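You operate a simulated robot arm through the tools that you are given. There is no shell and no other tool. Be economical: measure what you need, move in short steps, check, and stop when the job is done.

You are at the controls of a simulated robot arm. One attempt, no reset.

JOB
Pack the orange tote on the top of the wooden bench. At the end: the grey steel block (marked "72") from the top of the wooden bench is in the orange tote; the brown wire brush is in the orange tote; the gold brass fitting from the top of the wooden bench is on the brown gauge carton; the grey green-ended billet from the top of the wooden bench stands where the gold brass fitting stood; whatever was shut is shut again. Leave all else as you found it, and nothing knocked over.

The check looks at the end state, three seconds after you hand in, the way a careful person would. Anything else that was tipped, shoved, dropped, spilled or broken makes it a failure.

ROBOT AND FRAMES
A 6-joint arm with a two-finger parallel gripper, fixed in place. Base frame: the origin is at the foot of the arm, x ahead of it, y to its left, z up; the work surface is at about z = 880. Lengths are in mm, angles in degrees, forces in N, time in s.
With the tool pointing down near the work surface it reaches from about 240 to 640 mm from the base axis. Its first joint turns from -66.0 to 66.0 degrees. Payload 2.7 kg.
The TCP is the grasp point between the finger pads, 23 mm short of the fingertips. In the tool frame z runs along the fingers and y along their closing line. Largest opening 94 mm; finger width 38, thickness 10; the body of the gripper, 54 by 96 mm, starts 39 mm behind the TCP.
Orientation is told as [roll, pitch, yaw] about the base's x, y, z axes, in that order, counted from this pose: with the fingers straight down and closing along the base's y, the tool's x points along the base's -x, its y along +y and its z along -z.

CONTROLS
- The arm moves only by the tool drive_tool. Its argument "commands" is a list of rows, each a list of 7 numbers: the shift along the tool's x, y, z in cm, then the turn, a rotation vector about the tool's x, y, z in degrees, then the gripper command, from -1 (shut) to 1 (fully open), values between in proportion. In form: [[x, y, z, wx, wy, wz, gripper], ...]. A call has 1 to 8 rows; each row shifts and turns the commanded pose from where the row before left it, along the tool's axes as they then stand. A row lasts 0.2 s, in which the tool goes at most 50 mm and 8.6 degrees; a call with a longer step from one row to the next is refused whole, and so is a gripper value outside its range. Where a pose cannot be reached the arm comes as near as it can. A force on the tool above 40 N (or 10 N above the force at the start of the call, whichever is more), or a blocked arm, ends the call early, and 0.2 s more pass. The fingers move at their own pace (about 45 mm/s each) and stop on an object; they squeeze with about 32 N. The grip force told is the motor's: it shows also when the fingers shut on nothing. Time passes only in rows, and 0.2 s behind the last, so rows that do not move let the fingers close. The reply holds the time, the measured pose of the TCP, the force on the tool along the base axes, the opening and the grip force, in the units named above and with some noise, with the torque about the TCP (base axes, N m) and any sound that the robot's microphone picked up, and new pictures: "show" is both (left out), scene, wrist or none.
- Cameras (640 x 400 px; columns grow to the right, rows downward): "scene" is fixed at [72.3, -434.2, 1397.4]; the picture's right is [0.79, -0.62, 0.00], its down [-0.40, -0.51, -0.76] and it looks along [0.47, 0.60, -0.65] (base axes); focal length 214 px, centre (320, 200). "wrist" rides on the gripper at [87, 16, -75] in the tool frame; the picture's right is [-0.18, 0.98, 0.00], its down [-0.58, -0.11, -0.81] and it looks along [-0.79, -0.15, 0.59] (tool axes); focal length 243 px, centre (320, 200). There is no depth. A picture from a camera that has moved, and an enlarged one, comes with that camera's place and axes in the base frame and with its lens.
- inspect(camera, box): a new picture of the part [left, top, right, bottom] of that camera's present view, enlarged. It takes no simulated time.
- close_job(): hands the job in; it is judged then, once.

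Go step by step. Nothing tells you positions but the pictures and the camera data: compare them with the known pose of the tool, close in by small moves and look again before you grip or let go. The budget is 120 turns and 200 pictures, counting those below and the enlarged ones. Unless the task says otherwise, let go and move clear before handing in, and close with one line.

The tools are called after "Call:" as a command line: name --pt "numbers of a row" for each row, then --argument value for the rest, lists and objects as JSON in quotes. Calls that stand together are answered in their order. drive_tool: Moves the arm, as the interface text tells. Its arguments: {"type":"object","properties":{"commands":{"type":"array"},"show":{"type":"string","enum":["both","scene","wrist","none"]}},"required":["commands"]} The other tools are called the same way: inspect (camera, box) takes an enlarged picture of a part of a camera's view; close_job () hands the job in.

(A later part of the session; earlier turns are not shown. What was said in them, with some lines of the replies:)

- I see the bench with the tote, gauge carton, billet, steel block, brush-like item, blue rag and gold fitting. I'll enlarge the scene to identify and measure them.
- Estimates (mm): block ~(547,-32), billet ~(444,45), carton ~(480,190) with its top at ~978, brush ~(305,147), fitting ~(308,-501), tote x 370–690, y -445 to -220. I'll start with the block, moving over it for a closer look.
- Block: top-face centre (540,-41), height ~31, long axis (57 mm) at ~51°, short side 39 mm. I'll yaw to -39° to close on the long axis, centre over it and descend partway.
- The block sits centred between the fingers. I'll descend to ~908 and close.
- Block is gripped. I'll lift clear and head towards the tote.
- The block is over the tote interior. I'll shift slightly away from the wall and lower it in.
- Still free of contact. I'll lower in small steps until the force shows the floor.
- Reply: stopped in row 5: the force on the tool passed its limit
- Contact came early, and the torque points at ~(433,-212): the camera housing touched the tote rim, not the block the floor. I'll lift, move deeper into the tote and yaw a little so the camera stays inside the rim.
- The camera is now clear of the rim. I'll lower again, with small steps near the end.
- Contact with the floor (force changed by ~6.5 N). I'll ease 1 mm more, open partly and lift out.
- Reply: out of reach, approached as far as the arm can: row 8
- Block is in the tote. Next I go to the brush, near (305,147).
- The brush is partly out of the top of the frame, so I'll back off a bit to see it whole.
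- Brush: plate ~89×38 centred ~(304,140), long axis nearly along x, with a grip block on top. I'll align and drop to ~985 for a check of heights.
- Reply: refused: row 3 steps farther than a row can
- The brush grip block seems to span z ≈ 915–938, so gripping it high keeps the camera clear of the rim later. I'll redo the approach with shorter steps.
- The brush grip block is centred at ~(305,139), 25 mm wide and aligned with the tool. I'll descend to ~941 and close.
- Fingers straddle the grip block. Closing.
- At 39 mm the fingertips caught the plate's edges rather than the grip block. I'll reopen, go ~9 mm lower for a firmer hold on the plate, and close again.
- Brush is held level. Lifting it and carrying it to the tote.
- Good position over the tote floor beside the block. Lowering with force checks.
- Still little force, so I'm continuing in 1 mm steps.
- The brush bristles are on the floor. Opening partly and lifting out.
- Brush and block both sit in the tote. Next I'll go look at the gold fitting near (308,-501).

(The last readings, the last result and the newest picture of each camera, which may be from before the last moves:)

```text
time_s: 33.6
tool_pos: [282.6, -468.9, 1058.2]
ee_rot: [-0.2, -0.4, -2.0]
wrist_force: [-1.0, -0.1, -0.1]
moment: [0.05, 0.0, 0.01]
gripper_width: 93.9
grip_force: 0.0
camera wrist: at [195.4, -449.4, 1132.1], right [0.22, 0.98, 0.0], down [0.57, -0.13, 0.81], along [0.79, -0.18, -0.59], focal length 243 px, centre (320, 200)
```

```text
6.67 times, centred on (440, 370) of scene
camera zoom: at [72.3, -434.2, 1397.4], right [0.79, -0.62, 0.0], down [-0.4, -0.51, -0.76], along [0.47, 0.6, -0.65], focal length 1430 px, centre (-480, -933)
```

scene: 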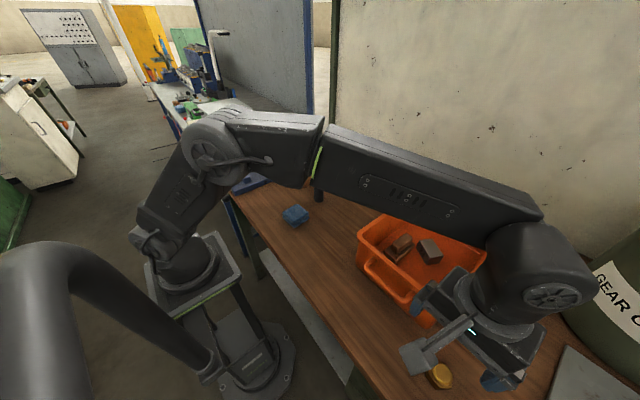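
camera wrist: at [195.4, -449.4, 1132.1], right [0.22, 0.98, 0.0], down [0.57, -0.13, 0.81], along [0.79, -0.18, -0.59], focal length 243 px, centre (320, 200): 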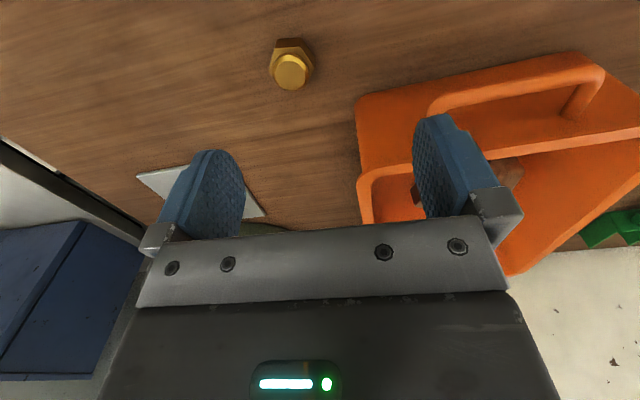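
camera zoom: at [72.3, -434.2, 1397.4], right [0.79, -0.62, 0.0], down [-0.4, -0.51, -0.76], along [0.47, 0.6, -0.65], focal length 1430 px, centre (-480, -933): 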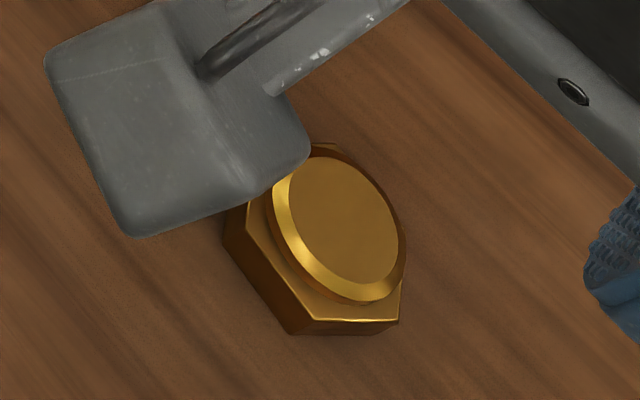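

Fitting: hex ~40 mm across flats, z up to ~900, with a boss to ~914, centre ~(300,-501). Flat normals are at -8/52/112°, so yaw -38° grips a pair of flats away from the tote. I'll align above it.

Call:
drive_tool --pt "0 0 0 0 0 7.2 0.7" --pt "0 0 0 0 0 7.2 0.7" --pt "0 0 0 0 0 7.2 0.7" --pt "0 0 0 0 0 7.2 0.7" --pt "0 0 0 0 0 7.2 0.7" --pt "-3.35 -1.41 2 0 0 0 0.7" --pt "0 0 4 0 0 0 0.7" --pt "0 0 3 0 0 0 0.7"

Call:
inspect --camera "wrist" --box '[220, 0, 420, 140]'

```text
time_s: 35.4
tool_pos: [300.4, -499.3, 966.9]
ee_rot: [0.0, -0.5, -38.1]
wrist_force: [0.6, -0.1, 0.2]
moment: [-0.04, 0.01, 0.0]
gripper_width: 80.1
grip_force: 0.0
camera wrist: at [241.6, -434.2, 1043.1], right [0.75, 0.66, 0.0], down [0.39, -0.44, 0.81], along [0.54, -0.61, -0.59], focal length 243 px, centre (320, 200)
```

scene: 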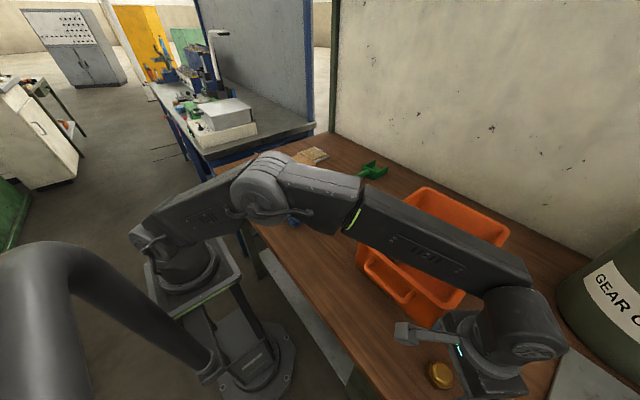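
wrist: 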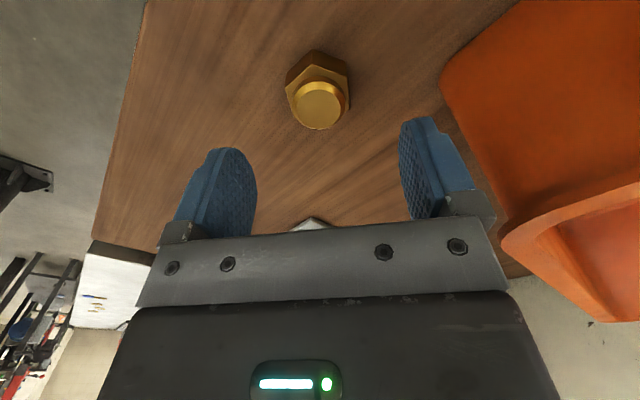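

```text
2.86 times, centred on (320, 70) of wrist
camera zoom: at [241.6, -434.2, 1043.1], right [0.75, 0.66, 0.0], down [0.39, -0.44, 0.81], along [0.54, -0.61, -0.59], focal length 693 px, centre (320, 571)
```

zoom: 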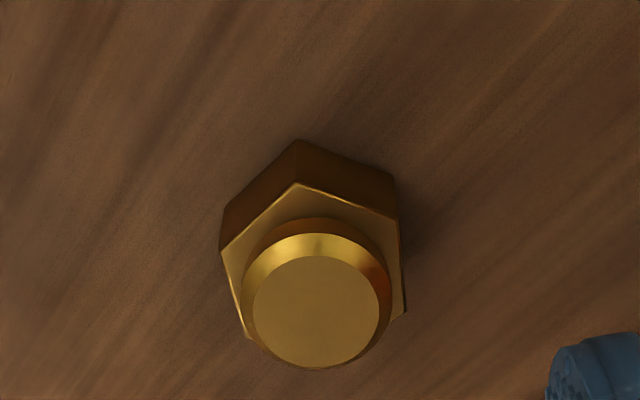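

The fitting is centred between the fingers, and the tote is clear to the right. Descending and gripping.

Call:
drive_tool --pt "0 0 3 0 0 0 0.7" --pt "0 0 2.3 0 0 0 0.7" --pt "0 0 0.7 0 0 0 0.7" --pt "0 0 0 0 0 0 0.7" --show "wrist"

Call:
inspect --camera "wrist" --box '[220, 70, 420, 210]'

```text
time_s: 36.4
tool_pos: [299.9, -499.4, 909.9]
ee_rot: [0.0, -0.5, -38.2]
wrist_force: [0.0, -0.2, 0.2]
moment: [-0.03, 0.02, 0.0]
gripper_width: 80.0
grip_force: 0.0
camera wrist: at [240.7, -434.6, 983.9], right [0.75, 0.66, 0.0], down [0.39, -0.44, 0.81], along [0.54, -0.61, -0.59], focal length 243 px, centre (320, 200)
```

wrist: 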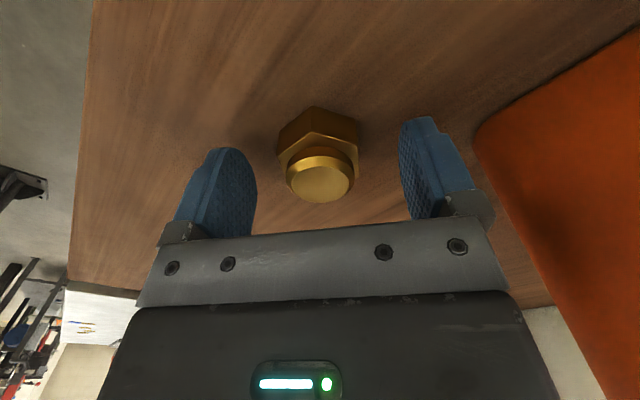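

```text
2.86 times, centred on (320, 140) of wrist
camera zoom: at [240.7, -434.6, 983.9], right [0.75, 0.66, 0.0], down [0.39, -0.44, 0.81], along [0.54, -0.61, -0.59], focal length 693 px, centre (320, 371)
```

zoom: 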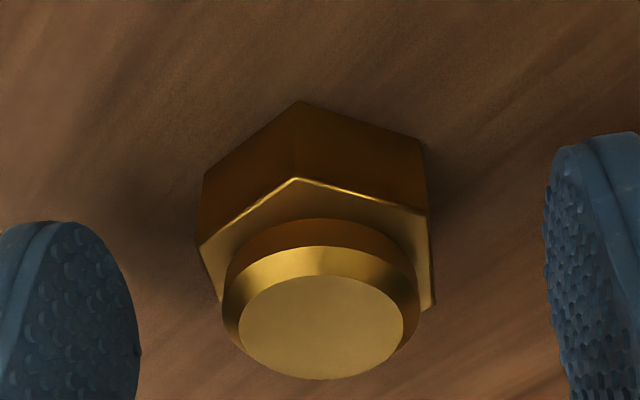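

Well centred. Going 3 mm lower and closing.

Call:
drive_tool --pt "0 0 0.4 0 0 0 0.7" --pt "0 0 0 0 0 0 -1" --pt "0 0 0 0 0 0 -1" --pt "0 0 0 0 0 0 -1" --pt "0 0 0 0 0 0 -1" --pt "0 0 0 0 0 0 -1" --show "wrist"

```text
time_s: 37.8
tool_pos: [299.8, -499.6, 906.1]
ee_rot: [0.0, -0.3, -38.1]
wrist_force: [0.6, 0.6, -0.2]
moment: [0.03, -0.01, -0.03]
gripper_width: 38.8
grip_force: 32.3
camera wrist: at [240.7, -434.6, 979.6], right [0.75, 0.66, 0.0], down [0.39, -0.44, 0.81], along [0.54, -0.61, -0.59], focal length 243 px, centre (320, 200)
```

wrist: 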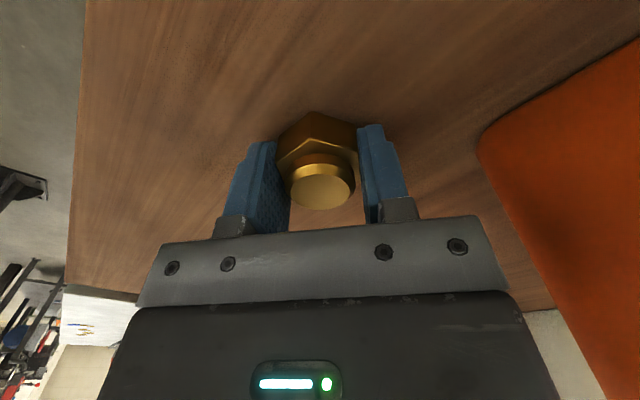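

Fitting gripped; pick point was (299.8,-499.6). Lifting and carrying it towards the carton.

Call:
drive_tool --pt "0 0 -2 0 0 0 -1" --pt "0 0 -4.5 0 0 0 -1" --pt "0 0 -4.5 0 0 0 -1" --pt "0 0 -4.5 0 0 0 -1" --pt "0 0 -4.5 0 0 0 -1" --pt "2.24 4.11 0 0 0 0 -1" --pt "2.24 4.11 0 0 0 0 -1" --pt "2.24 4.11 0 0 0 0 -1" --show "none"

Call:
drive_tool --pt "2.24 4.11 0 0 0 0 -1" --pt "2.24 4.11 0 0 0 0 -1" --pt "2.24 4.11 0 0 0 0 -1" --pt "2.24 4.11 0 0 0 0 -1" --pt "2.24 4.11 0 0 0 0 -1" --pt "2.24 4.11 0 0 0 0 -1" --pt "2.24 4.11 0 0 0 0 -1" --pt "2.24 4.11 0 0 0 0 -1" --show "none"

Call:
drive_tool --pt "2.24 4.11 0 0 0 0 -1" --pt "2.24 4.11 0 0 0 0 -1" --pt "0 0 0 0 0 -8 -1" --pt "0 0 0 0 0 -8 -1" --pt "0 0 0 0 0 -8 -1" --pt "0 0 0 0 0 -8 -1" --pt "0 0 0 0 0 0 -1"

Call:
inspect --camera "wrist" --box '[300, 0, 540, 160]'

```text
time_s: 39.6
tool_pos: [322.5, -359.2, 1105.1]
ee_rot: [0.0, -0.4, -38.1]
wrist_force: [-0.7, 0.4, -1.6]
moment: [-0.03, 0.03, -0.03]
gripper_width: 38.5
grip_force: 32.1
```

```text
time_s: 41.4
tool_pos: [384.2, 10.7, 1104.9]
ee_rot: [0.0, -0.4, -38.2]
wrist_force: [0.8, 0.0, -2.5]
moment: [-0.05, 0.0, 0.0]
gripper_width: 38.5
grip_force: 32.3
```

```text
time_s: 43.0
tool_pos: [399.8, 101.0, 1103.9]
ee_rot: [-0.2, -0.4, -6.0]
wrist_force: [-0.4, -0.7, -2.6]
moment: [0.02, 0.0, -0.01]
gripper_width: 38.3
grip_force: 32.3
camera wrist: at [313.7, 125.8, 1178.6], right [0.29, 0.96, 0.0], down [0.56, -0.17, 0.81], along [0.78, -0.23, -0.59], focal length 243 px, centre (320, 200)
```

scene: 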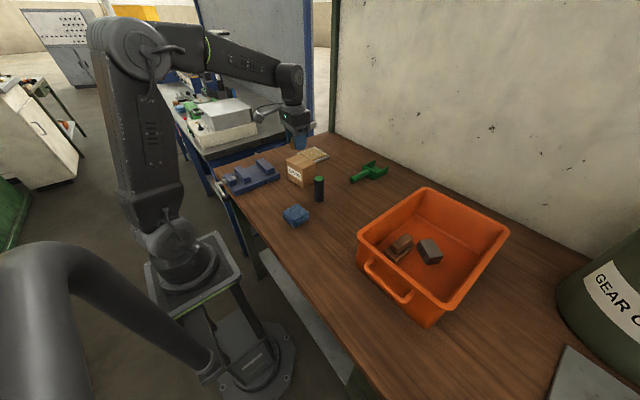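
wrist: 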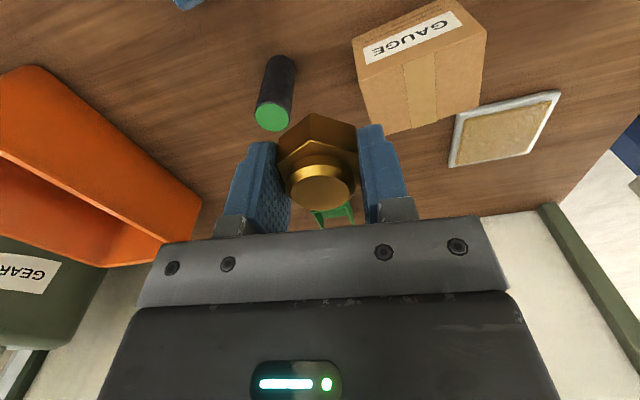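

```text
2.50 times, centred on (420, 80) of wrist
camera zoom: at [313.7, 125.8, 1178.6], right [0.29, 0.96, 0.0], down [0.56, -0.17, 0.81], along [0.78, -0.23, -0.59], focal length 606 px, centre (70, 500)
```

zoom: 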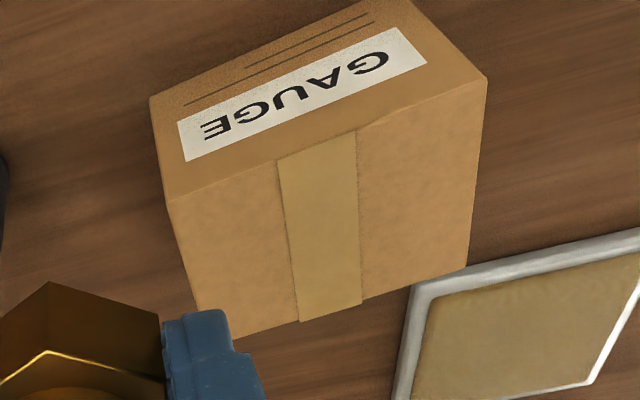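

Carton top centre ≈ (460,180), about 66×98 mm, top z ≈ 968. I'll move the fitting above it.

Call:
drive_tool --pt "-1.71 2.83 1.5 0 0 0 -1" --pt "-1.71 2.83 2 0 0 0 -1" --pt "-1.71 2.83 2.3 0 0 0 -1" --pt "0 0 0 0 0 0 -1"

Call:
inspect --camera "scene" --box '[240, 110, 360, 210]'

Call:
inspect --camera "wrist" --box '[220, 0, 460, 200]'

```text
time_s: 44.0
tool_pos: [456.7, 180.8, 1045.4]
ee_rot: [-0.2, -0.5, -6.1]
wrist_force: [0.5, 0.3, -2.8]
moment: [0.02, -0.03, -0.02]
gripper_width: 38.6
grip_force: 31.7
camera wrist: at [371.1, 205.0, 1118.9], right [0.29, 0.96, 0.0], down [0.56, -0.17, 0.81], along [0.78, -0.23, -0.59], focal length 243 px, centre (320, 200)
```

scene: 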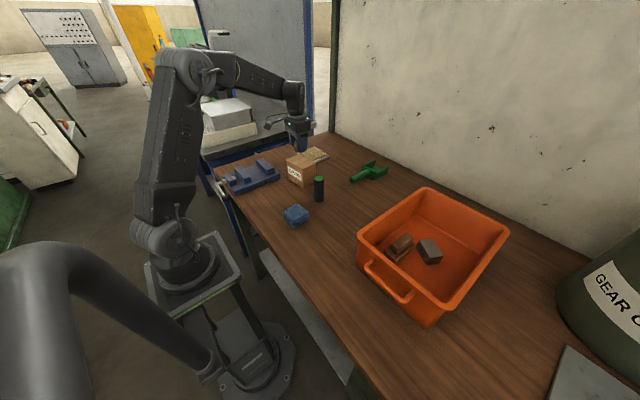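
wrist: 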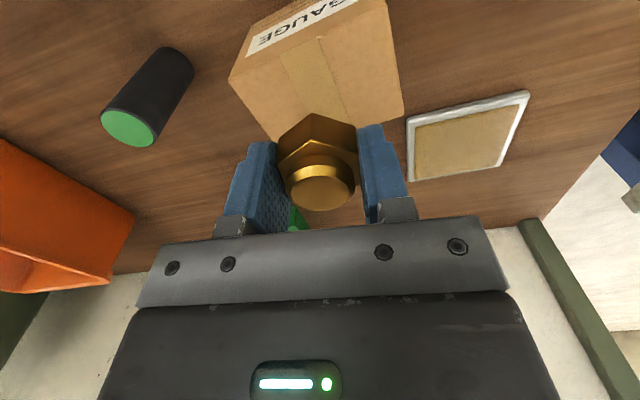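

```text
4.00 times, centred on (300, 160) of scene
camera zoom: at [72.4, -434.1, 1397.4], right [0.79, -0.62, 0.0], down [-0.4, -0.51, -0.76], along [0.47, 0.6, -0.65], focal length 858 px, centre (400, 360)
```

zoom: 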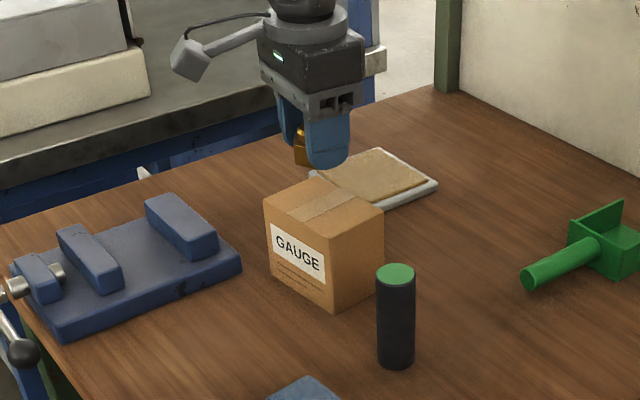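

```text
2.00 times, centred on (340, 100) of wrist
camera zoom: at [371.1, 205.0, 1118.9], right [0.29, 0.96, 0.0], down [0.56, -0.17, 0.81], along [0.78, -0.23, -0.59], focal length 485 px, centre (280, 400)
```

zoom: 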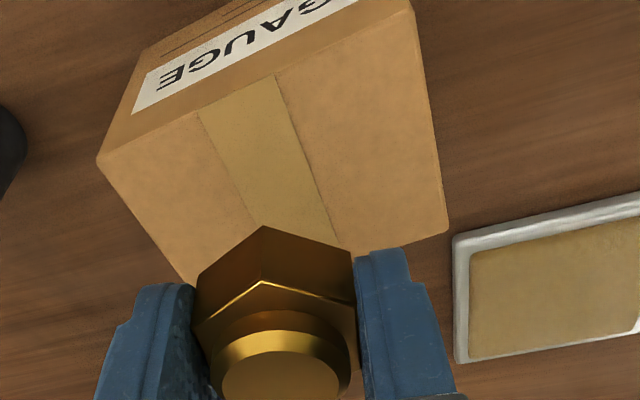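

Two views agree: carton top centre (460,180) at z ≈ 968. Lowering to just above contact.

Call:
drive_tool --pt "-0.25 0 2.5 0 0 0 -1" --pt "0 0 1.8 0 0 0 -1" --pt "0 0 0.2 0 0 0 -1" --pt "0 0 0.2 0 0 0 -1" --pt "0 0 0.1 0 0 0 -1" --pt "0 0 0 0 0 0 -1"

Call:
inspect --camera "scene" --box '[270, 130, 340, 200]'

```text
time_s: 45.4
tool_pos: [461.6, 178.4, 997.6]
ee_rot: [-0.3, -0.3, -6.1]
wrist_force: [-0.3, 0.0, -2.6]
moment: [-0.03, -0.03, -0.01]
gripper_width: 38.4
grip_force: 32.0
camera wrist: at [376.0, 203.5, 1071.3], right [0.29, 0.96, 0.0], down [0.56, -0.17, 0.81], along [0.78, -0.23, -0.59], focal length 243 px, centre (320, 200)
```

scene: 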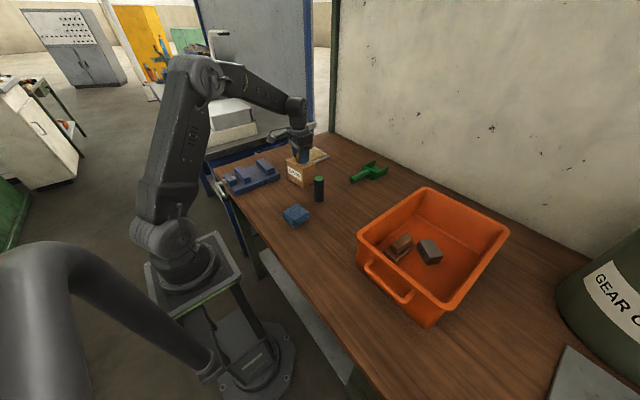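
wrist: 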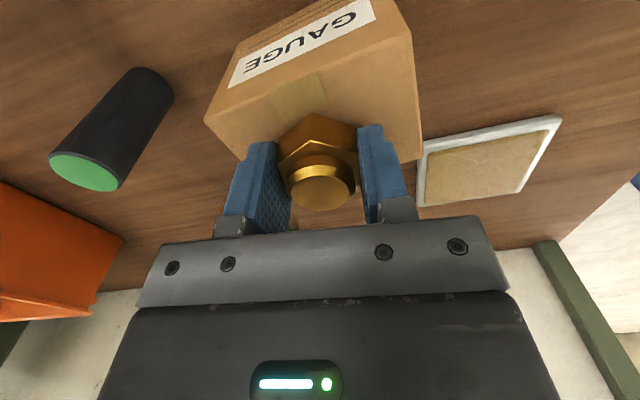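

```text
5.71 times, centred on (305, 165) of scene
camera zoom: at [72.4, -434.2, 1397.4], right [0.79, -0.62, 0.0], down [-0.4, -0.51, -0.76], along [0.47, 0.6, -0.65], focal length 1226 px, centre (406, 400)
```

zoom: 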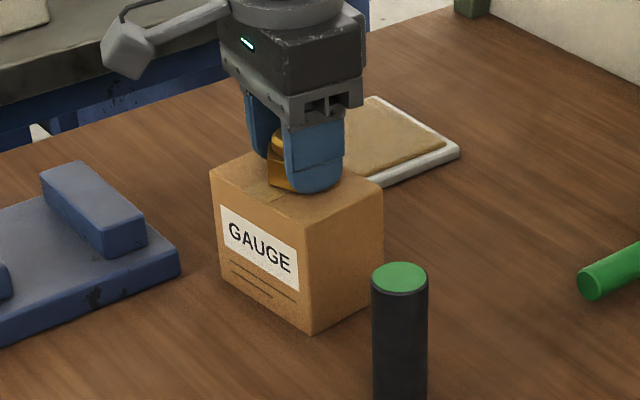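

It looks near contact and central. Lowering in 1 mm steps.

Call:
drive_tool --pt "0 0 0.1 0 0 0 -1" --pt "0 0 0.1 0 0 0 -1" --pt "0 0 0 0 0 0 -1" --show "none"

```text
time_s: 46.2
tool_pos: [462.1, 178.0, 996.1]
ee_rot: [-0.1, -0.3, -6.1]
wrist_force: [0.8, -0.9, -1.3]
moment: [-0.02, -0.01, 0.02]
gripper_width: 38.4
grip_force: 32.2
```

Call:
drive_tool --pt "0 0 0.1 0 0 0 -1" --pt "0 0 0 0 0 0 -1" --show "none"

```text
time_s: 46.8
tool_pos: [461.3, 178.6, 996.1]
ee_rot: [-0.2, -0.4, -6.1]
wrist_force: [-1.5, -0.1, 3.9]
moment: [0.03, 0.11, 0.0]
gripper_width: 38.4
grip_force: 31.9
```

The fitting rests on the carton. Releasing and lifting clear.

Call:
drive_tool --pt "0 0 0 0 0 0 0.0" --pt "0 0 0 0 0 0 0.4" --pt "0 0 0 0 0 0 0.4" --pt "0 0 -1.5 0 0 0 0.4" --pt "0 0 -4 0 0 0 0.4" --pt "0 0 -4 0 0 0 0.4" --pt "0 0 0 0 0 0 0.4"

Call:
inspect --camera "scene" --box '[270, 130, 340, 200]'

Call:
inspect --camera "wrist" --box '[100, 0, 420, 160]'

```text
time_s: 48.4
tool_pos: [461.5, 180.2, 1091.2]
ee_rot: [-0.3, -0.3, -6.2]
wrist_force: [0.3, 0.0, -0.1]
moment: [-0.01, -0.01, -0.02]
gripper_width: 65.8
grip_force: 0.0
camera wrist: at [376.3, 205.4, 1165.1], right [0.29, 0.96, 0.0], down [0.56, -0.17, 0.81], along [0.78, -0.23, -0.59], focal length 243 px, centre (320, 200)
```

scene: 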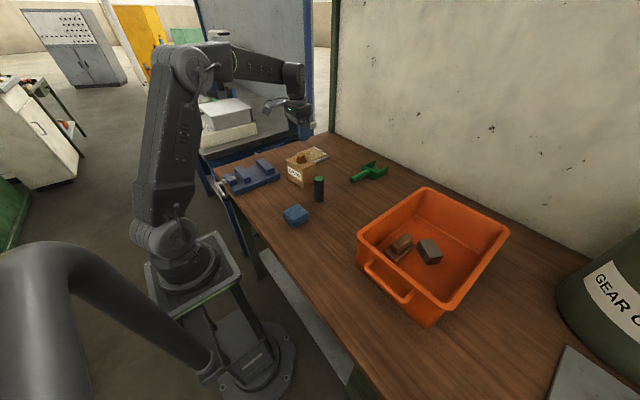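
wrist: 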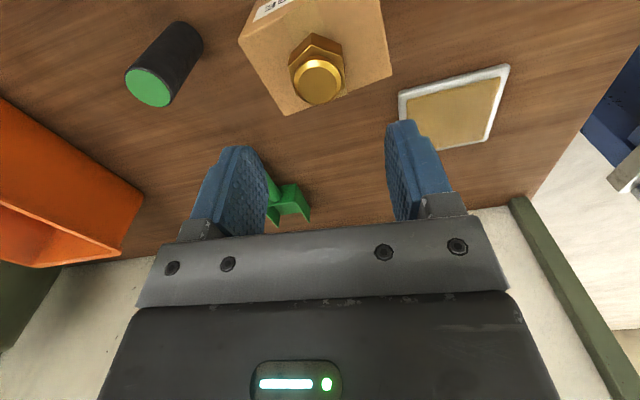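

```text
5.71 times, centred on (305, 165) of scene
camera zoom: at [72.3, -434.2, 1397.4], right [0.79, -0.62, 0.0], down [-0.4, -0.51, -0.76], along [0.47, 0.6, -0.65], focal length 1226 px, centre (406, 400)
```

zoom: 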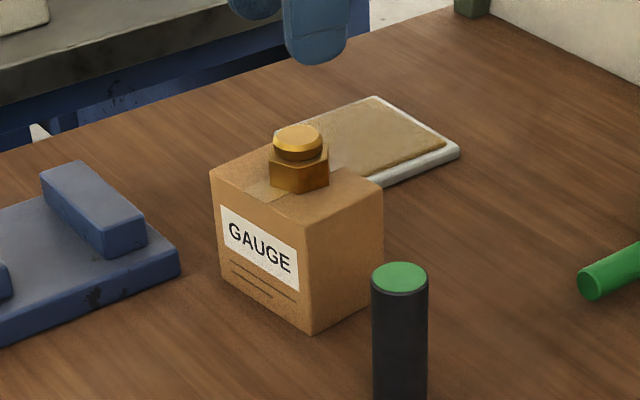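

```text
2.00 times, centred on (260, 80) of wrist
camera zoom: at [376.3, 205.4, 1165.1], right [0.29, 0.96, 0.0], down [0.56, -0.17, 0.81], along [0.78, -0.23, -0.59], focal length 485 px, centre (440, 440)
```

zoom: 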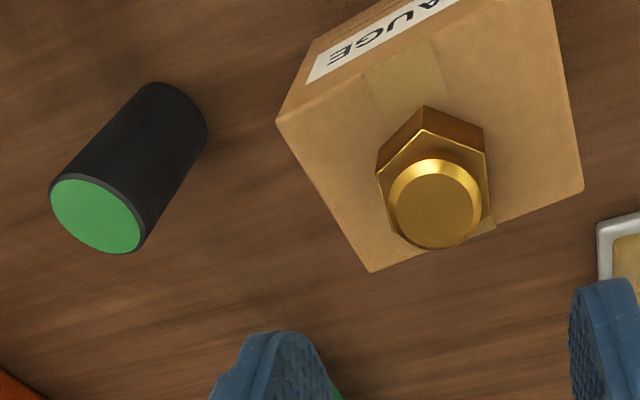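

The fitting stands on the carton. The billet is at ~(440,40) with its top at ~970; moving above it and yawing to -38°.

Call:
drive_tool --pt "0.16 -3.54 0 0 0 0 0.8" --pt "0.16 -3.54 0 0 0 0 0.8" --pt "0.16 -3.54 0 0 0 0 0.8" --pt "0.16 -3.54 0 0 0 0 0.8" --pt "0 0 1.5 0 0 8 0.8" --pt "0 0 1.5 0 0 8 0.8" --pt "0 0 1 0 0 8 0.8" --pt "0 0 0 0 0 8 0.8" --show "none"

Call:
drive_tool --pt "0 0 0 0 0 0 0.8"

Call:
inspect --camera "wrist" --box '[220, 0, 420, 180]'

```text
time_s: 50.2
tool_pos: [441.5, 39.7, 1050.3]
ee_rot: [0.1, -0.4, -38.2]
wrist_force: [0.9, 0.6, 0.2]
moment: [0.02, -0.04, -0.03]
gripper_width: 84.5
grip_force: 0.0
```

```text
time_s: 50.6
tool_pos: [440.7, 38.1, 1050.2]
ee_rot: [0.0, -0.3, -38.1]
wrist_force: [-0.6, 0.3, 0.1]
moment: [0.01, 0.02, 0.0]
gripper_width: 84.6
grip_force: 0.0
camera wrist: at [381.8, 105.2, 1123.8], right [0.75, 0.66, 0.0], down [0.39, -0.44, 0.81], along [0.54, -0.61, -0.59], focal length 243 px, centre (320, 200)
```

scene: 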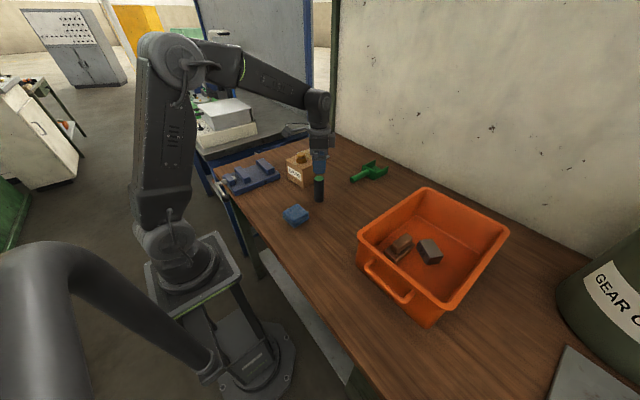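
wrist: 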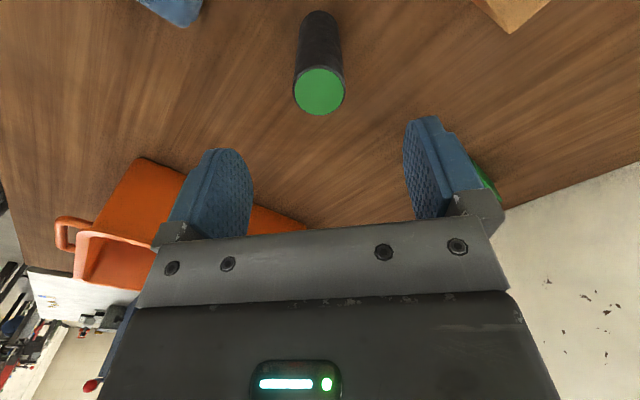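

```text
2.22 times, centred on (320, 90) of wrist
camera zoom: at [381.8, 105.2, 1123.8], right [0.75, 0.66, 0.0], down [0.39, -0.44, 0.81], along [0.54, -0.61, -0.59], focal length 539 px, centre (320, 444)
```

zoom: 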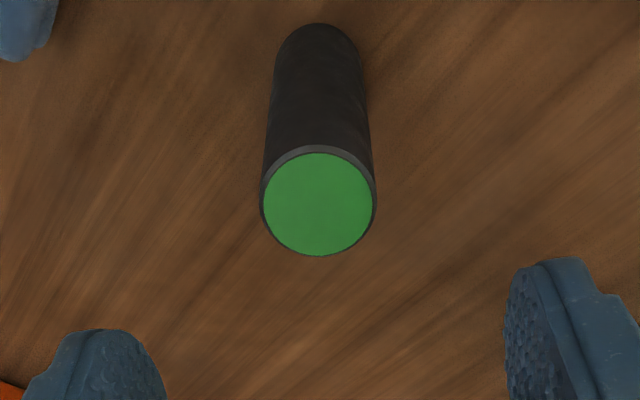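

The billet is centred between the fingers, top z ≈ 971. Descending to TCP ~946.

Call:
drive_tool --pt "0 0 3.5 0 0 0 0.8" --pt "0 0 3.5 0 0 0 0.8" --pt "0 0 2.5 0 0 0 0.8" --pt "0 0 0.9 0 0 0 0.8" --pt "0 0 0 0 0 0 0.8"

```text
time_s: 51.8
tool_pos: [440.8, 37.4, 946.1]
ee_rot: [0.0, -0.4, -38.1]
wrist_force: [0.3, -0.3, -0.1]
moment: [-0.04, 0.0, -0.01]
gripper_width: 84.4
grip_force: 0.1
camera wrist: at [381.4, 103.1, 1019.5], right [0.75, 0.66, 0.0], down [0.39, -0.44, 0.81], along [0.54, -0.61, -0.59], focal length 243 px, centre (320, 200)
```

scene: 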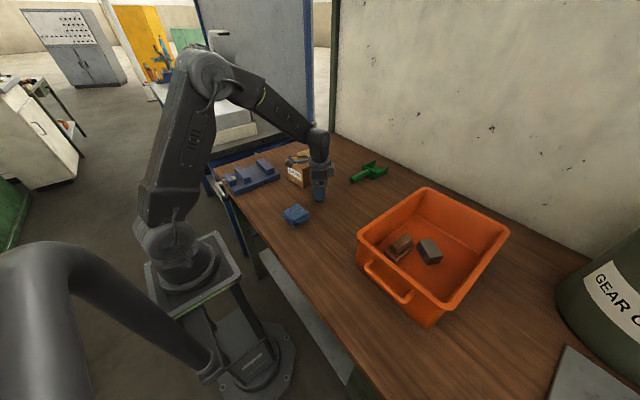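
wrist: 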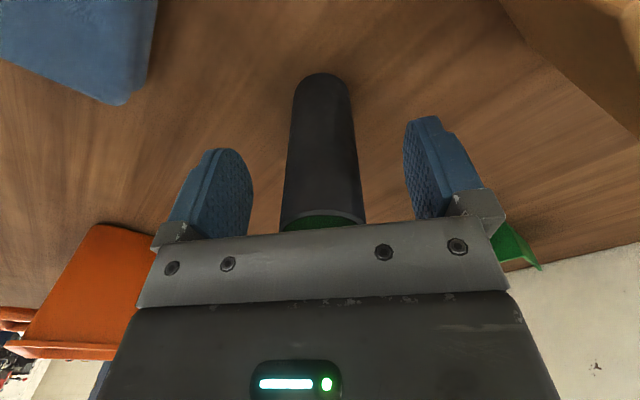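

Aligned. Closing on the billet and lifting slightly.

Call:
drive_tool --pt "0 0 0 0 0 0 -1" --pt "0 0 0 0 0 0 -1" --pt "0 0 0 0 0 0 -1" --pt "0 0 0 0 0 0 -1" --pt "0 0 0 0 0 0 -1" --show "none"

Call:
drive_tool --pt "0 0 -1.5 0 0 0 -1" --pt "0 0 -2.5 0 0 0 -1" --pt "0 0 0 0 0 0 -1"

```text
time_s: 53.0
tool_pos: [441.8, 38.0, 945.6]
ee_rot: [0.1, -0.4, -38.0]
wrist_force: [2.8, 3.3, 0.8]
moment: [0.06, -0.1, -0.02]
gripper_width: 34.8
grip_force: 31.4
```

```text
time_s: 53.8
tool_pos: [439.7, 39.3, 985.7]
ee_rot: [0.0, -0.2, -38.1]
wrist_force: [0.0, -0.4, -6.0]
moment: [0.0, -0.04, 0.0]
gripper_width: 34.7
grip_force: 31.7
camera wrist: at [380.8, 104.7, 1059.6], right [0.75, 0.66, 0.0], down [0.39, -0.44, 0.81], along [0.54, -0.61, -0.59], focal length 243 px, centre (320, 200)
```

scene: 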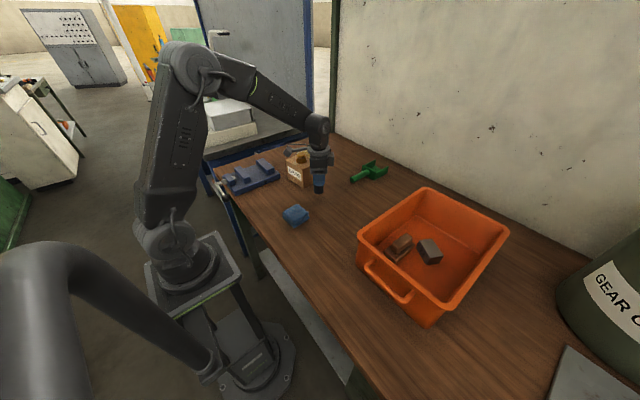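
wrist: 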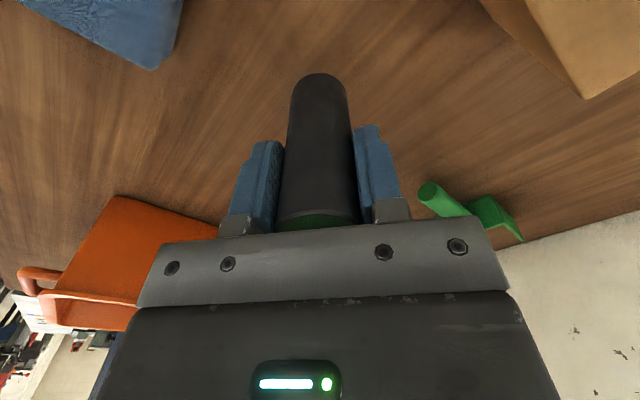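

Billet gripped firmly and vertical. Lifting and carrying it to the fitting's old spot (299.8,-499.6).

Call:
drive_tool --pt "0 0 -3.8 0 0 0 -1" --pt "0 0 -3.8 0 0 0 -1" --pt "0 0 -3.8 0 0 0 -1" --pt "-1.85 -4.25 0 0 0 0 -1" --pt "-1.85 -4.25 0 0 0 0 -1" --pt "-1.85 -4.25 0 0 0 0 -1" --pt "-1.85 -4.25 0 0 0 0 -1" --pt "-1.85 -4.25 0 0 0 0 -1" --show "none"

Call:
drive_tool --pt "-1.85 -4.25 0 0 0 0 -1" --pt "-1.85 -4.25 0 0 0 0 -1" --pt "-1.85 -4.25 0 0 0 0 -1" --pt "-1.85 -4.25 0 0 0 0 -1" --pt "-1.85 -4.25 0 0 0 0 -1" --pt "-1.85 -4.25 0 0 0 0 -1" --pt "-1.85 -4.25 0 0 0 0 -1" --pt "0 0 0 0 0 0 -1"

```text
time_s: 55.6
tool_pos: [381.8, -186.1, 1099.6]
ee_rot: [0.0, -0.4, -37.9]
wrist_force: [-0.3, -0.6, -7.3]
moment: [-0.04, -0.01, -0.02]
gripper_width: 34.7
grip_force: 32.5
```

```text
time_s: 57.4
tool_pos: [301.1, -500.9, 1098.9]
ee_rot: [0.0, -0.3, -38.0]
wrist_force: [0.1, 0.1, -7.4]
moment: [-0.03, 0.02, 0.0]
gripper_width: 34.7
grip_force: 32.0
camera wrist: at [242.2, -435.8, 1172.9], right [0.75, 0.66, 0.0], down [0.39, -0.44, 0.81], along [0.54, -0.61, -0.59], focal length 243 px, centre (320, 200)
```

scene: 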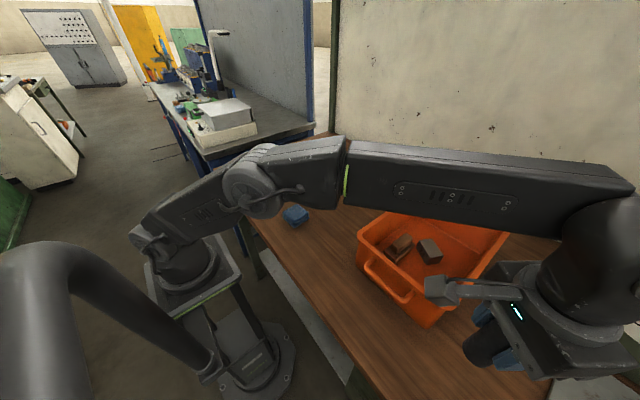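
wrist: 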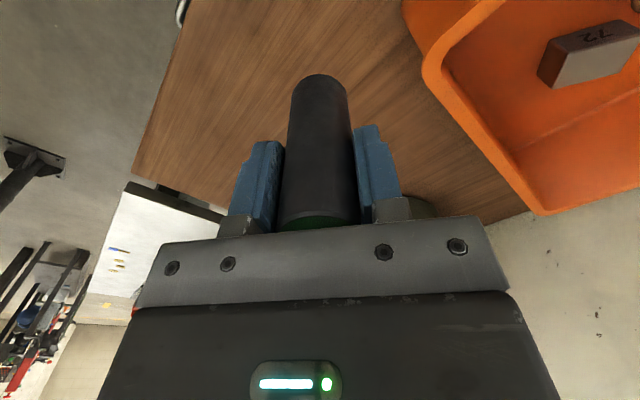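

On target. Lowering to just above the bench.

Call:
drive_tool --pt "0.1 0 4 0 0 0 -1" --pt "0 0 4 0 0 0 -1" --pt "0 0 4 0 0 0 -1" --pt "0 0 2.2 0 0 0 -1" --pt "0 0 0.5 0 0 0 -1" --pt "0 0 0 0 0 0 -1"

```text
time_s: 58.8
tool_pos: [300.0, -500.4, 952.3]
ee_rot: [0.0, -0.5, -38.2]
wrist_force: [0.0, 0.9, -6.2]
moment: [0.0, 0.0, -0.01]
gripper_width: 34.5
grip_force: 32.4
camera wrist: at [241.6, -434.6, 1026.4], right [0.75, 0.66, 0.0], down [0.39, -0.44, 0.81], along [0.54, -0.61, -0.59], focal length 243 px, centre (320, 200)
```

scene: 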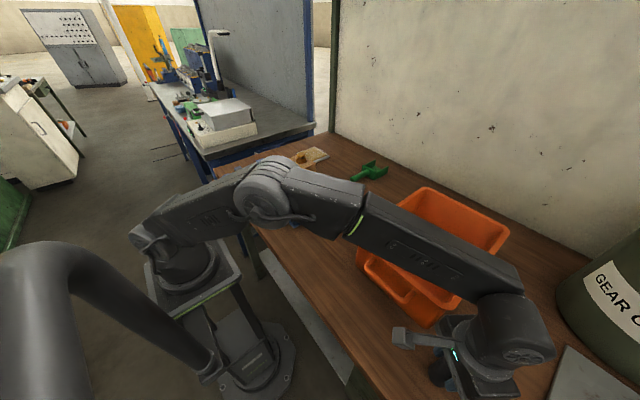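
wrist: 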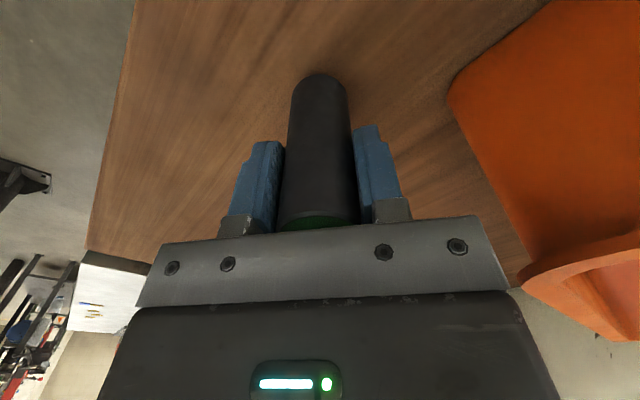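

Call:
drive_tool --pt "0 0 0.4 0 0 0 -1" --pt "0 0 0.1 0 0 0 -1" --pt "0 0 0.1 0 0 0 -1" --pt "0 0 0 0 0 0 -1" --show "none"

```text
time_s: 59.8
tool_pos: [300.0, -499.3, 947.3]
ee_rot: [0.0, -0.3, -38.2]
wrist_force: [-0.7, 0.1, -7.3]
moment: [-0.02, 0.04, 0.0]
gripper_width: 34.8
grip_force: 32.3
```

Not yet touching. Two more 1 mm steps.

Call:
drive_tool --pt "0 0 0.1 0 0 0 -1" --pt "0 0 0.1 0 0 0 -1" --pt "0 0 0 0 0 0 -1" --show "none"

```text
time_s: 60.6
tool_pos: [299.4, -498.3, 945.9]
ee_rot: [-0.1, -0.4, -38.1]
wrist_force: [0.1, 0.2, -6.3]
moment: [-0.01, 0.01, 0.04]
gripper_width: 34.5
grip_force: 32.3
```

Call:
drive_tool --pt "0 0 0.1 0 0 0 -1" --pt "0 0 0 0 0 0 -1" --show "none"

```text
time_s: 61.2
tool_pos: [300.2, -499.1, 946.2]
ee_rot: [0.0, -0.5, -38.1]
wrist_force: [-1.7, 2.3, -1.8]
moment: [0.08, 0.04, -0.05]
gripper_width: 34.8
grip_force: 31.7
```

The bench is now carrying most of the billet's weight. Releasing and rising straight up.

Call:
drive_tool --pt "0 0 0.05 0 0 0 -1" --pt "0 0 0 0 0 0 -0.2" --pt "0 0 0 0 0 0 0.4" --pt "0 0 0 0 0 0 0.7" --pt "0 0 0 0 0 0 0.7" --pt "0 0 -2 0 0 0 0.7" --pt "0 0 -4 0 0 0 0.7" --pt "0 0 -4.5 0 0 0 0.7" --show "wrist"

```text
time_s: 63.0
tool_pos: [299.5, -496.7, 1051.8]
ee_rot: [0.0, -0.5, -38.2]
wrist_force: [0.6, 0.0, -0.7]
moment: [0.01, 0.01, -0.02]
gripper_width: 79.8
grip_force: 0.1
camera wrist: at [240.6, -431.5, 1125.5], right [0.75, 0.66, 0.0], down [0.39, -0.44, 0.81], along [0.54, -0.61, -0.59], focal length 243 px, centre (320, 200)
```

wrist: 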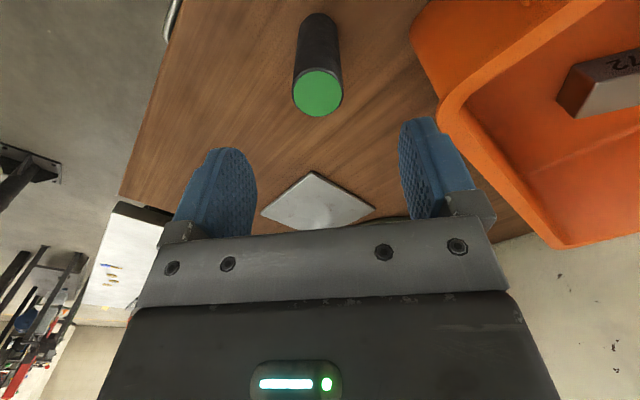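

The billet stands at the old fitting spot. Moving clear for a final look.

Call:
drive_tool --pt "0 0 -3 0 0 0 0.7" --pt "2.3 3.63 -0.7 0 0 0 0.7" --pt "2.3 3.63 -0.7 0 0 0 0.7" --pt "2.3 3.63 -0.7 0 0 0 0.7" --pt "2.3 3.63 -0.7 0 0 0 0.7" --pt "2.3 3.63 -0.7 0 0 0 0.7" --pt "2.3 3.63 -0.7 0 0 0 0.7" --pt "2.3 3.63 -0.7 0 0 0 0.7" --show "scene"

Call:
inspect --camera "scene" --box '[340, 170, 640, 400]'

Call:
inspect --camera "scene" --box '[210, 130, 400, 250]'

```text
time_s: 64.8
tool_pos: [328.3, -196.9, 1127.4]
ee_rot: [-0.1, -0.4, -38.2]
wrist_force: [-0.6, 0.1, 1.0]
moment: [-0.02, 0.01, -0.01]
gripper_width: 79.9
grip_force: 0.1
```

scene: 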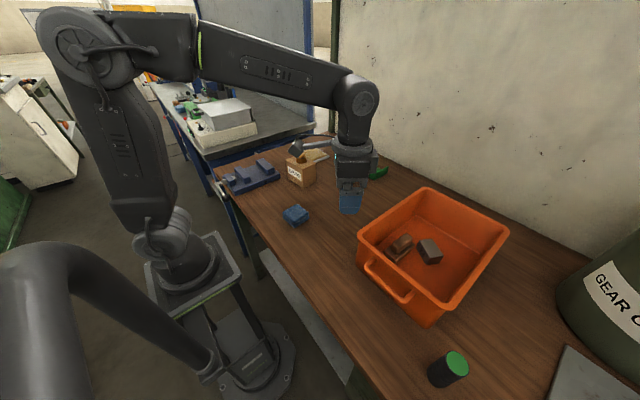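

```text
1.74 times, centred on (490, 285) of scene
camera zoom: at [72.3, -434.2, 1397.4], right [0.79, -0.62, 0.0], down [-0.4, -0.51, -0.76], along [0.47, 0.6, -0.65], focal length 373 px, centre (24, 52)
```

zoom: 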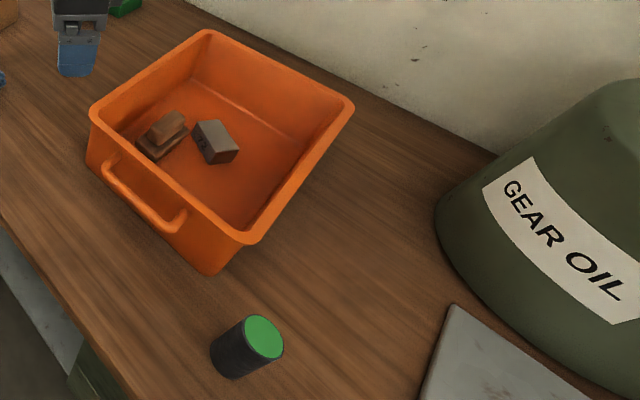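

```text
3.33 times, centred on (305, 190) of scene
camera zoom: at [72.3, -434.2, 1397.4], right [0.79, -0.62, 0.0], down [-0.4, -0.51, -0.76], along [0.47, 0.6, -0.65], focal length 715 px, centre (370, 233)
```

zoom: 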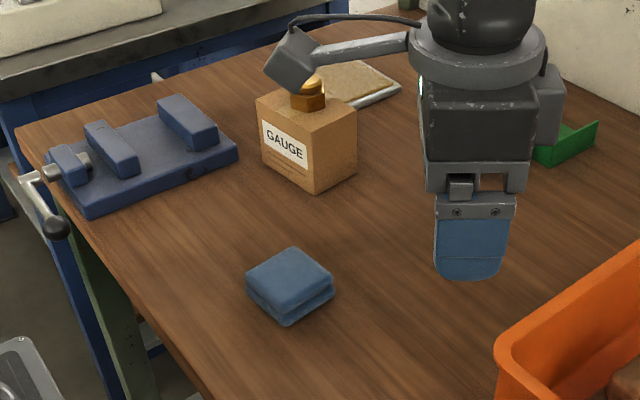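

All items are in their places and standing, and nothing was knocked over. The tote did shift by a few millimetres when the camera housing touched its rim; I'm leaving that rather than risk another nudge. The arm is clear, so I'm handing in.

Call:
close_job

```text
The job is handed in.
```

The job is handed in: the block and brush are in the tote, the fitting is on the gauge carton, and the billet stands where the fitting stood. Nothing was opened or knocked over; the one thing out of place is the tote, which shifted about 5–8 mm when the camera housing touched its rim.
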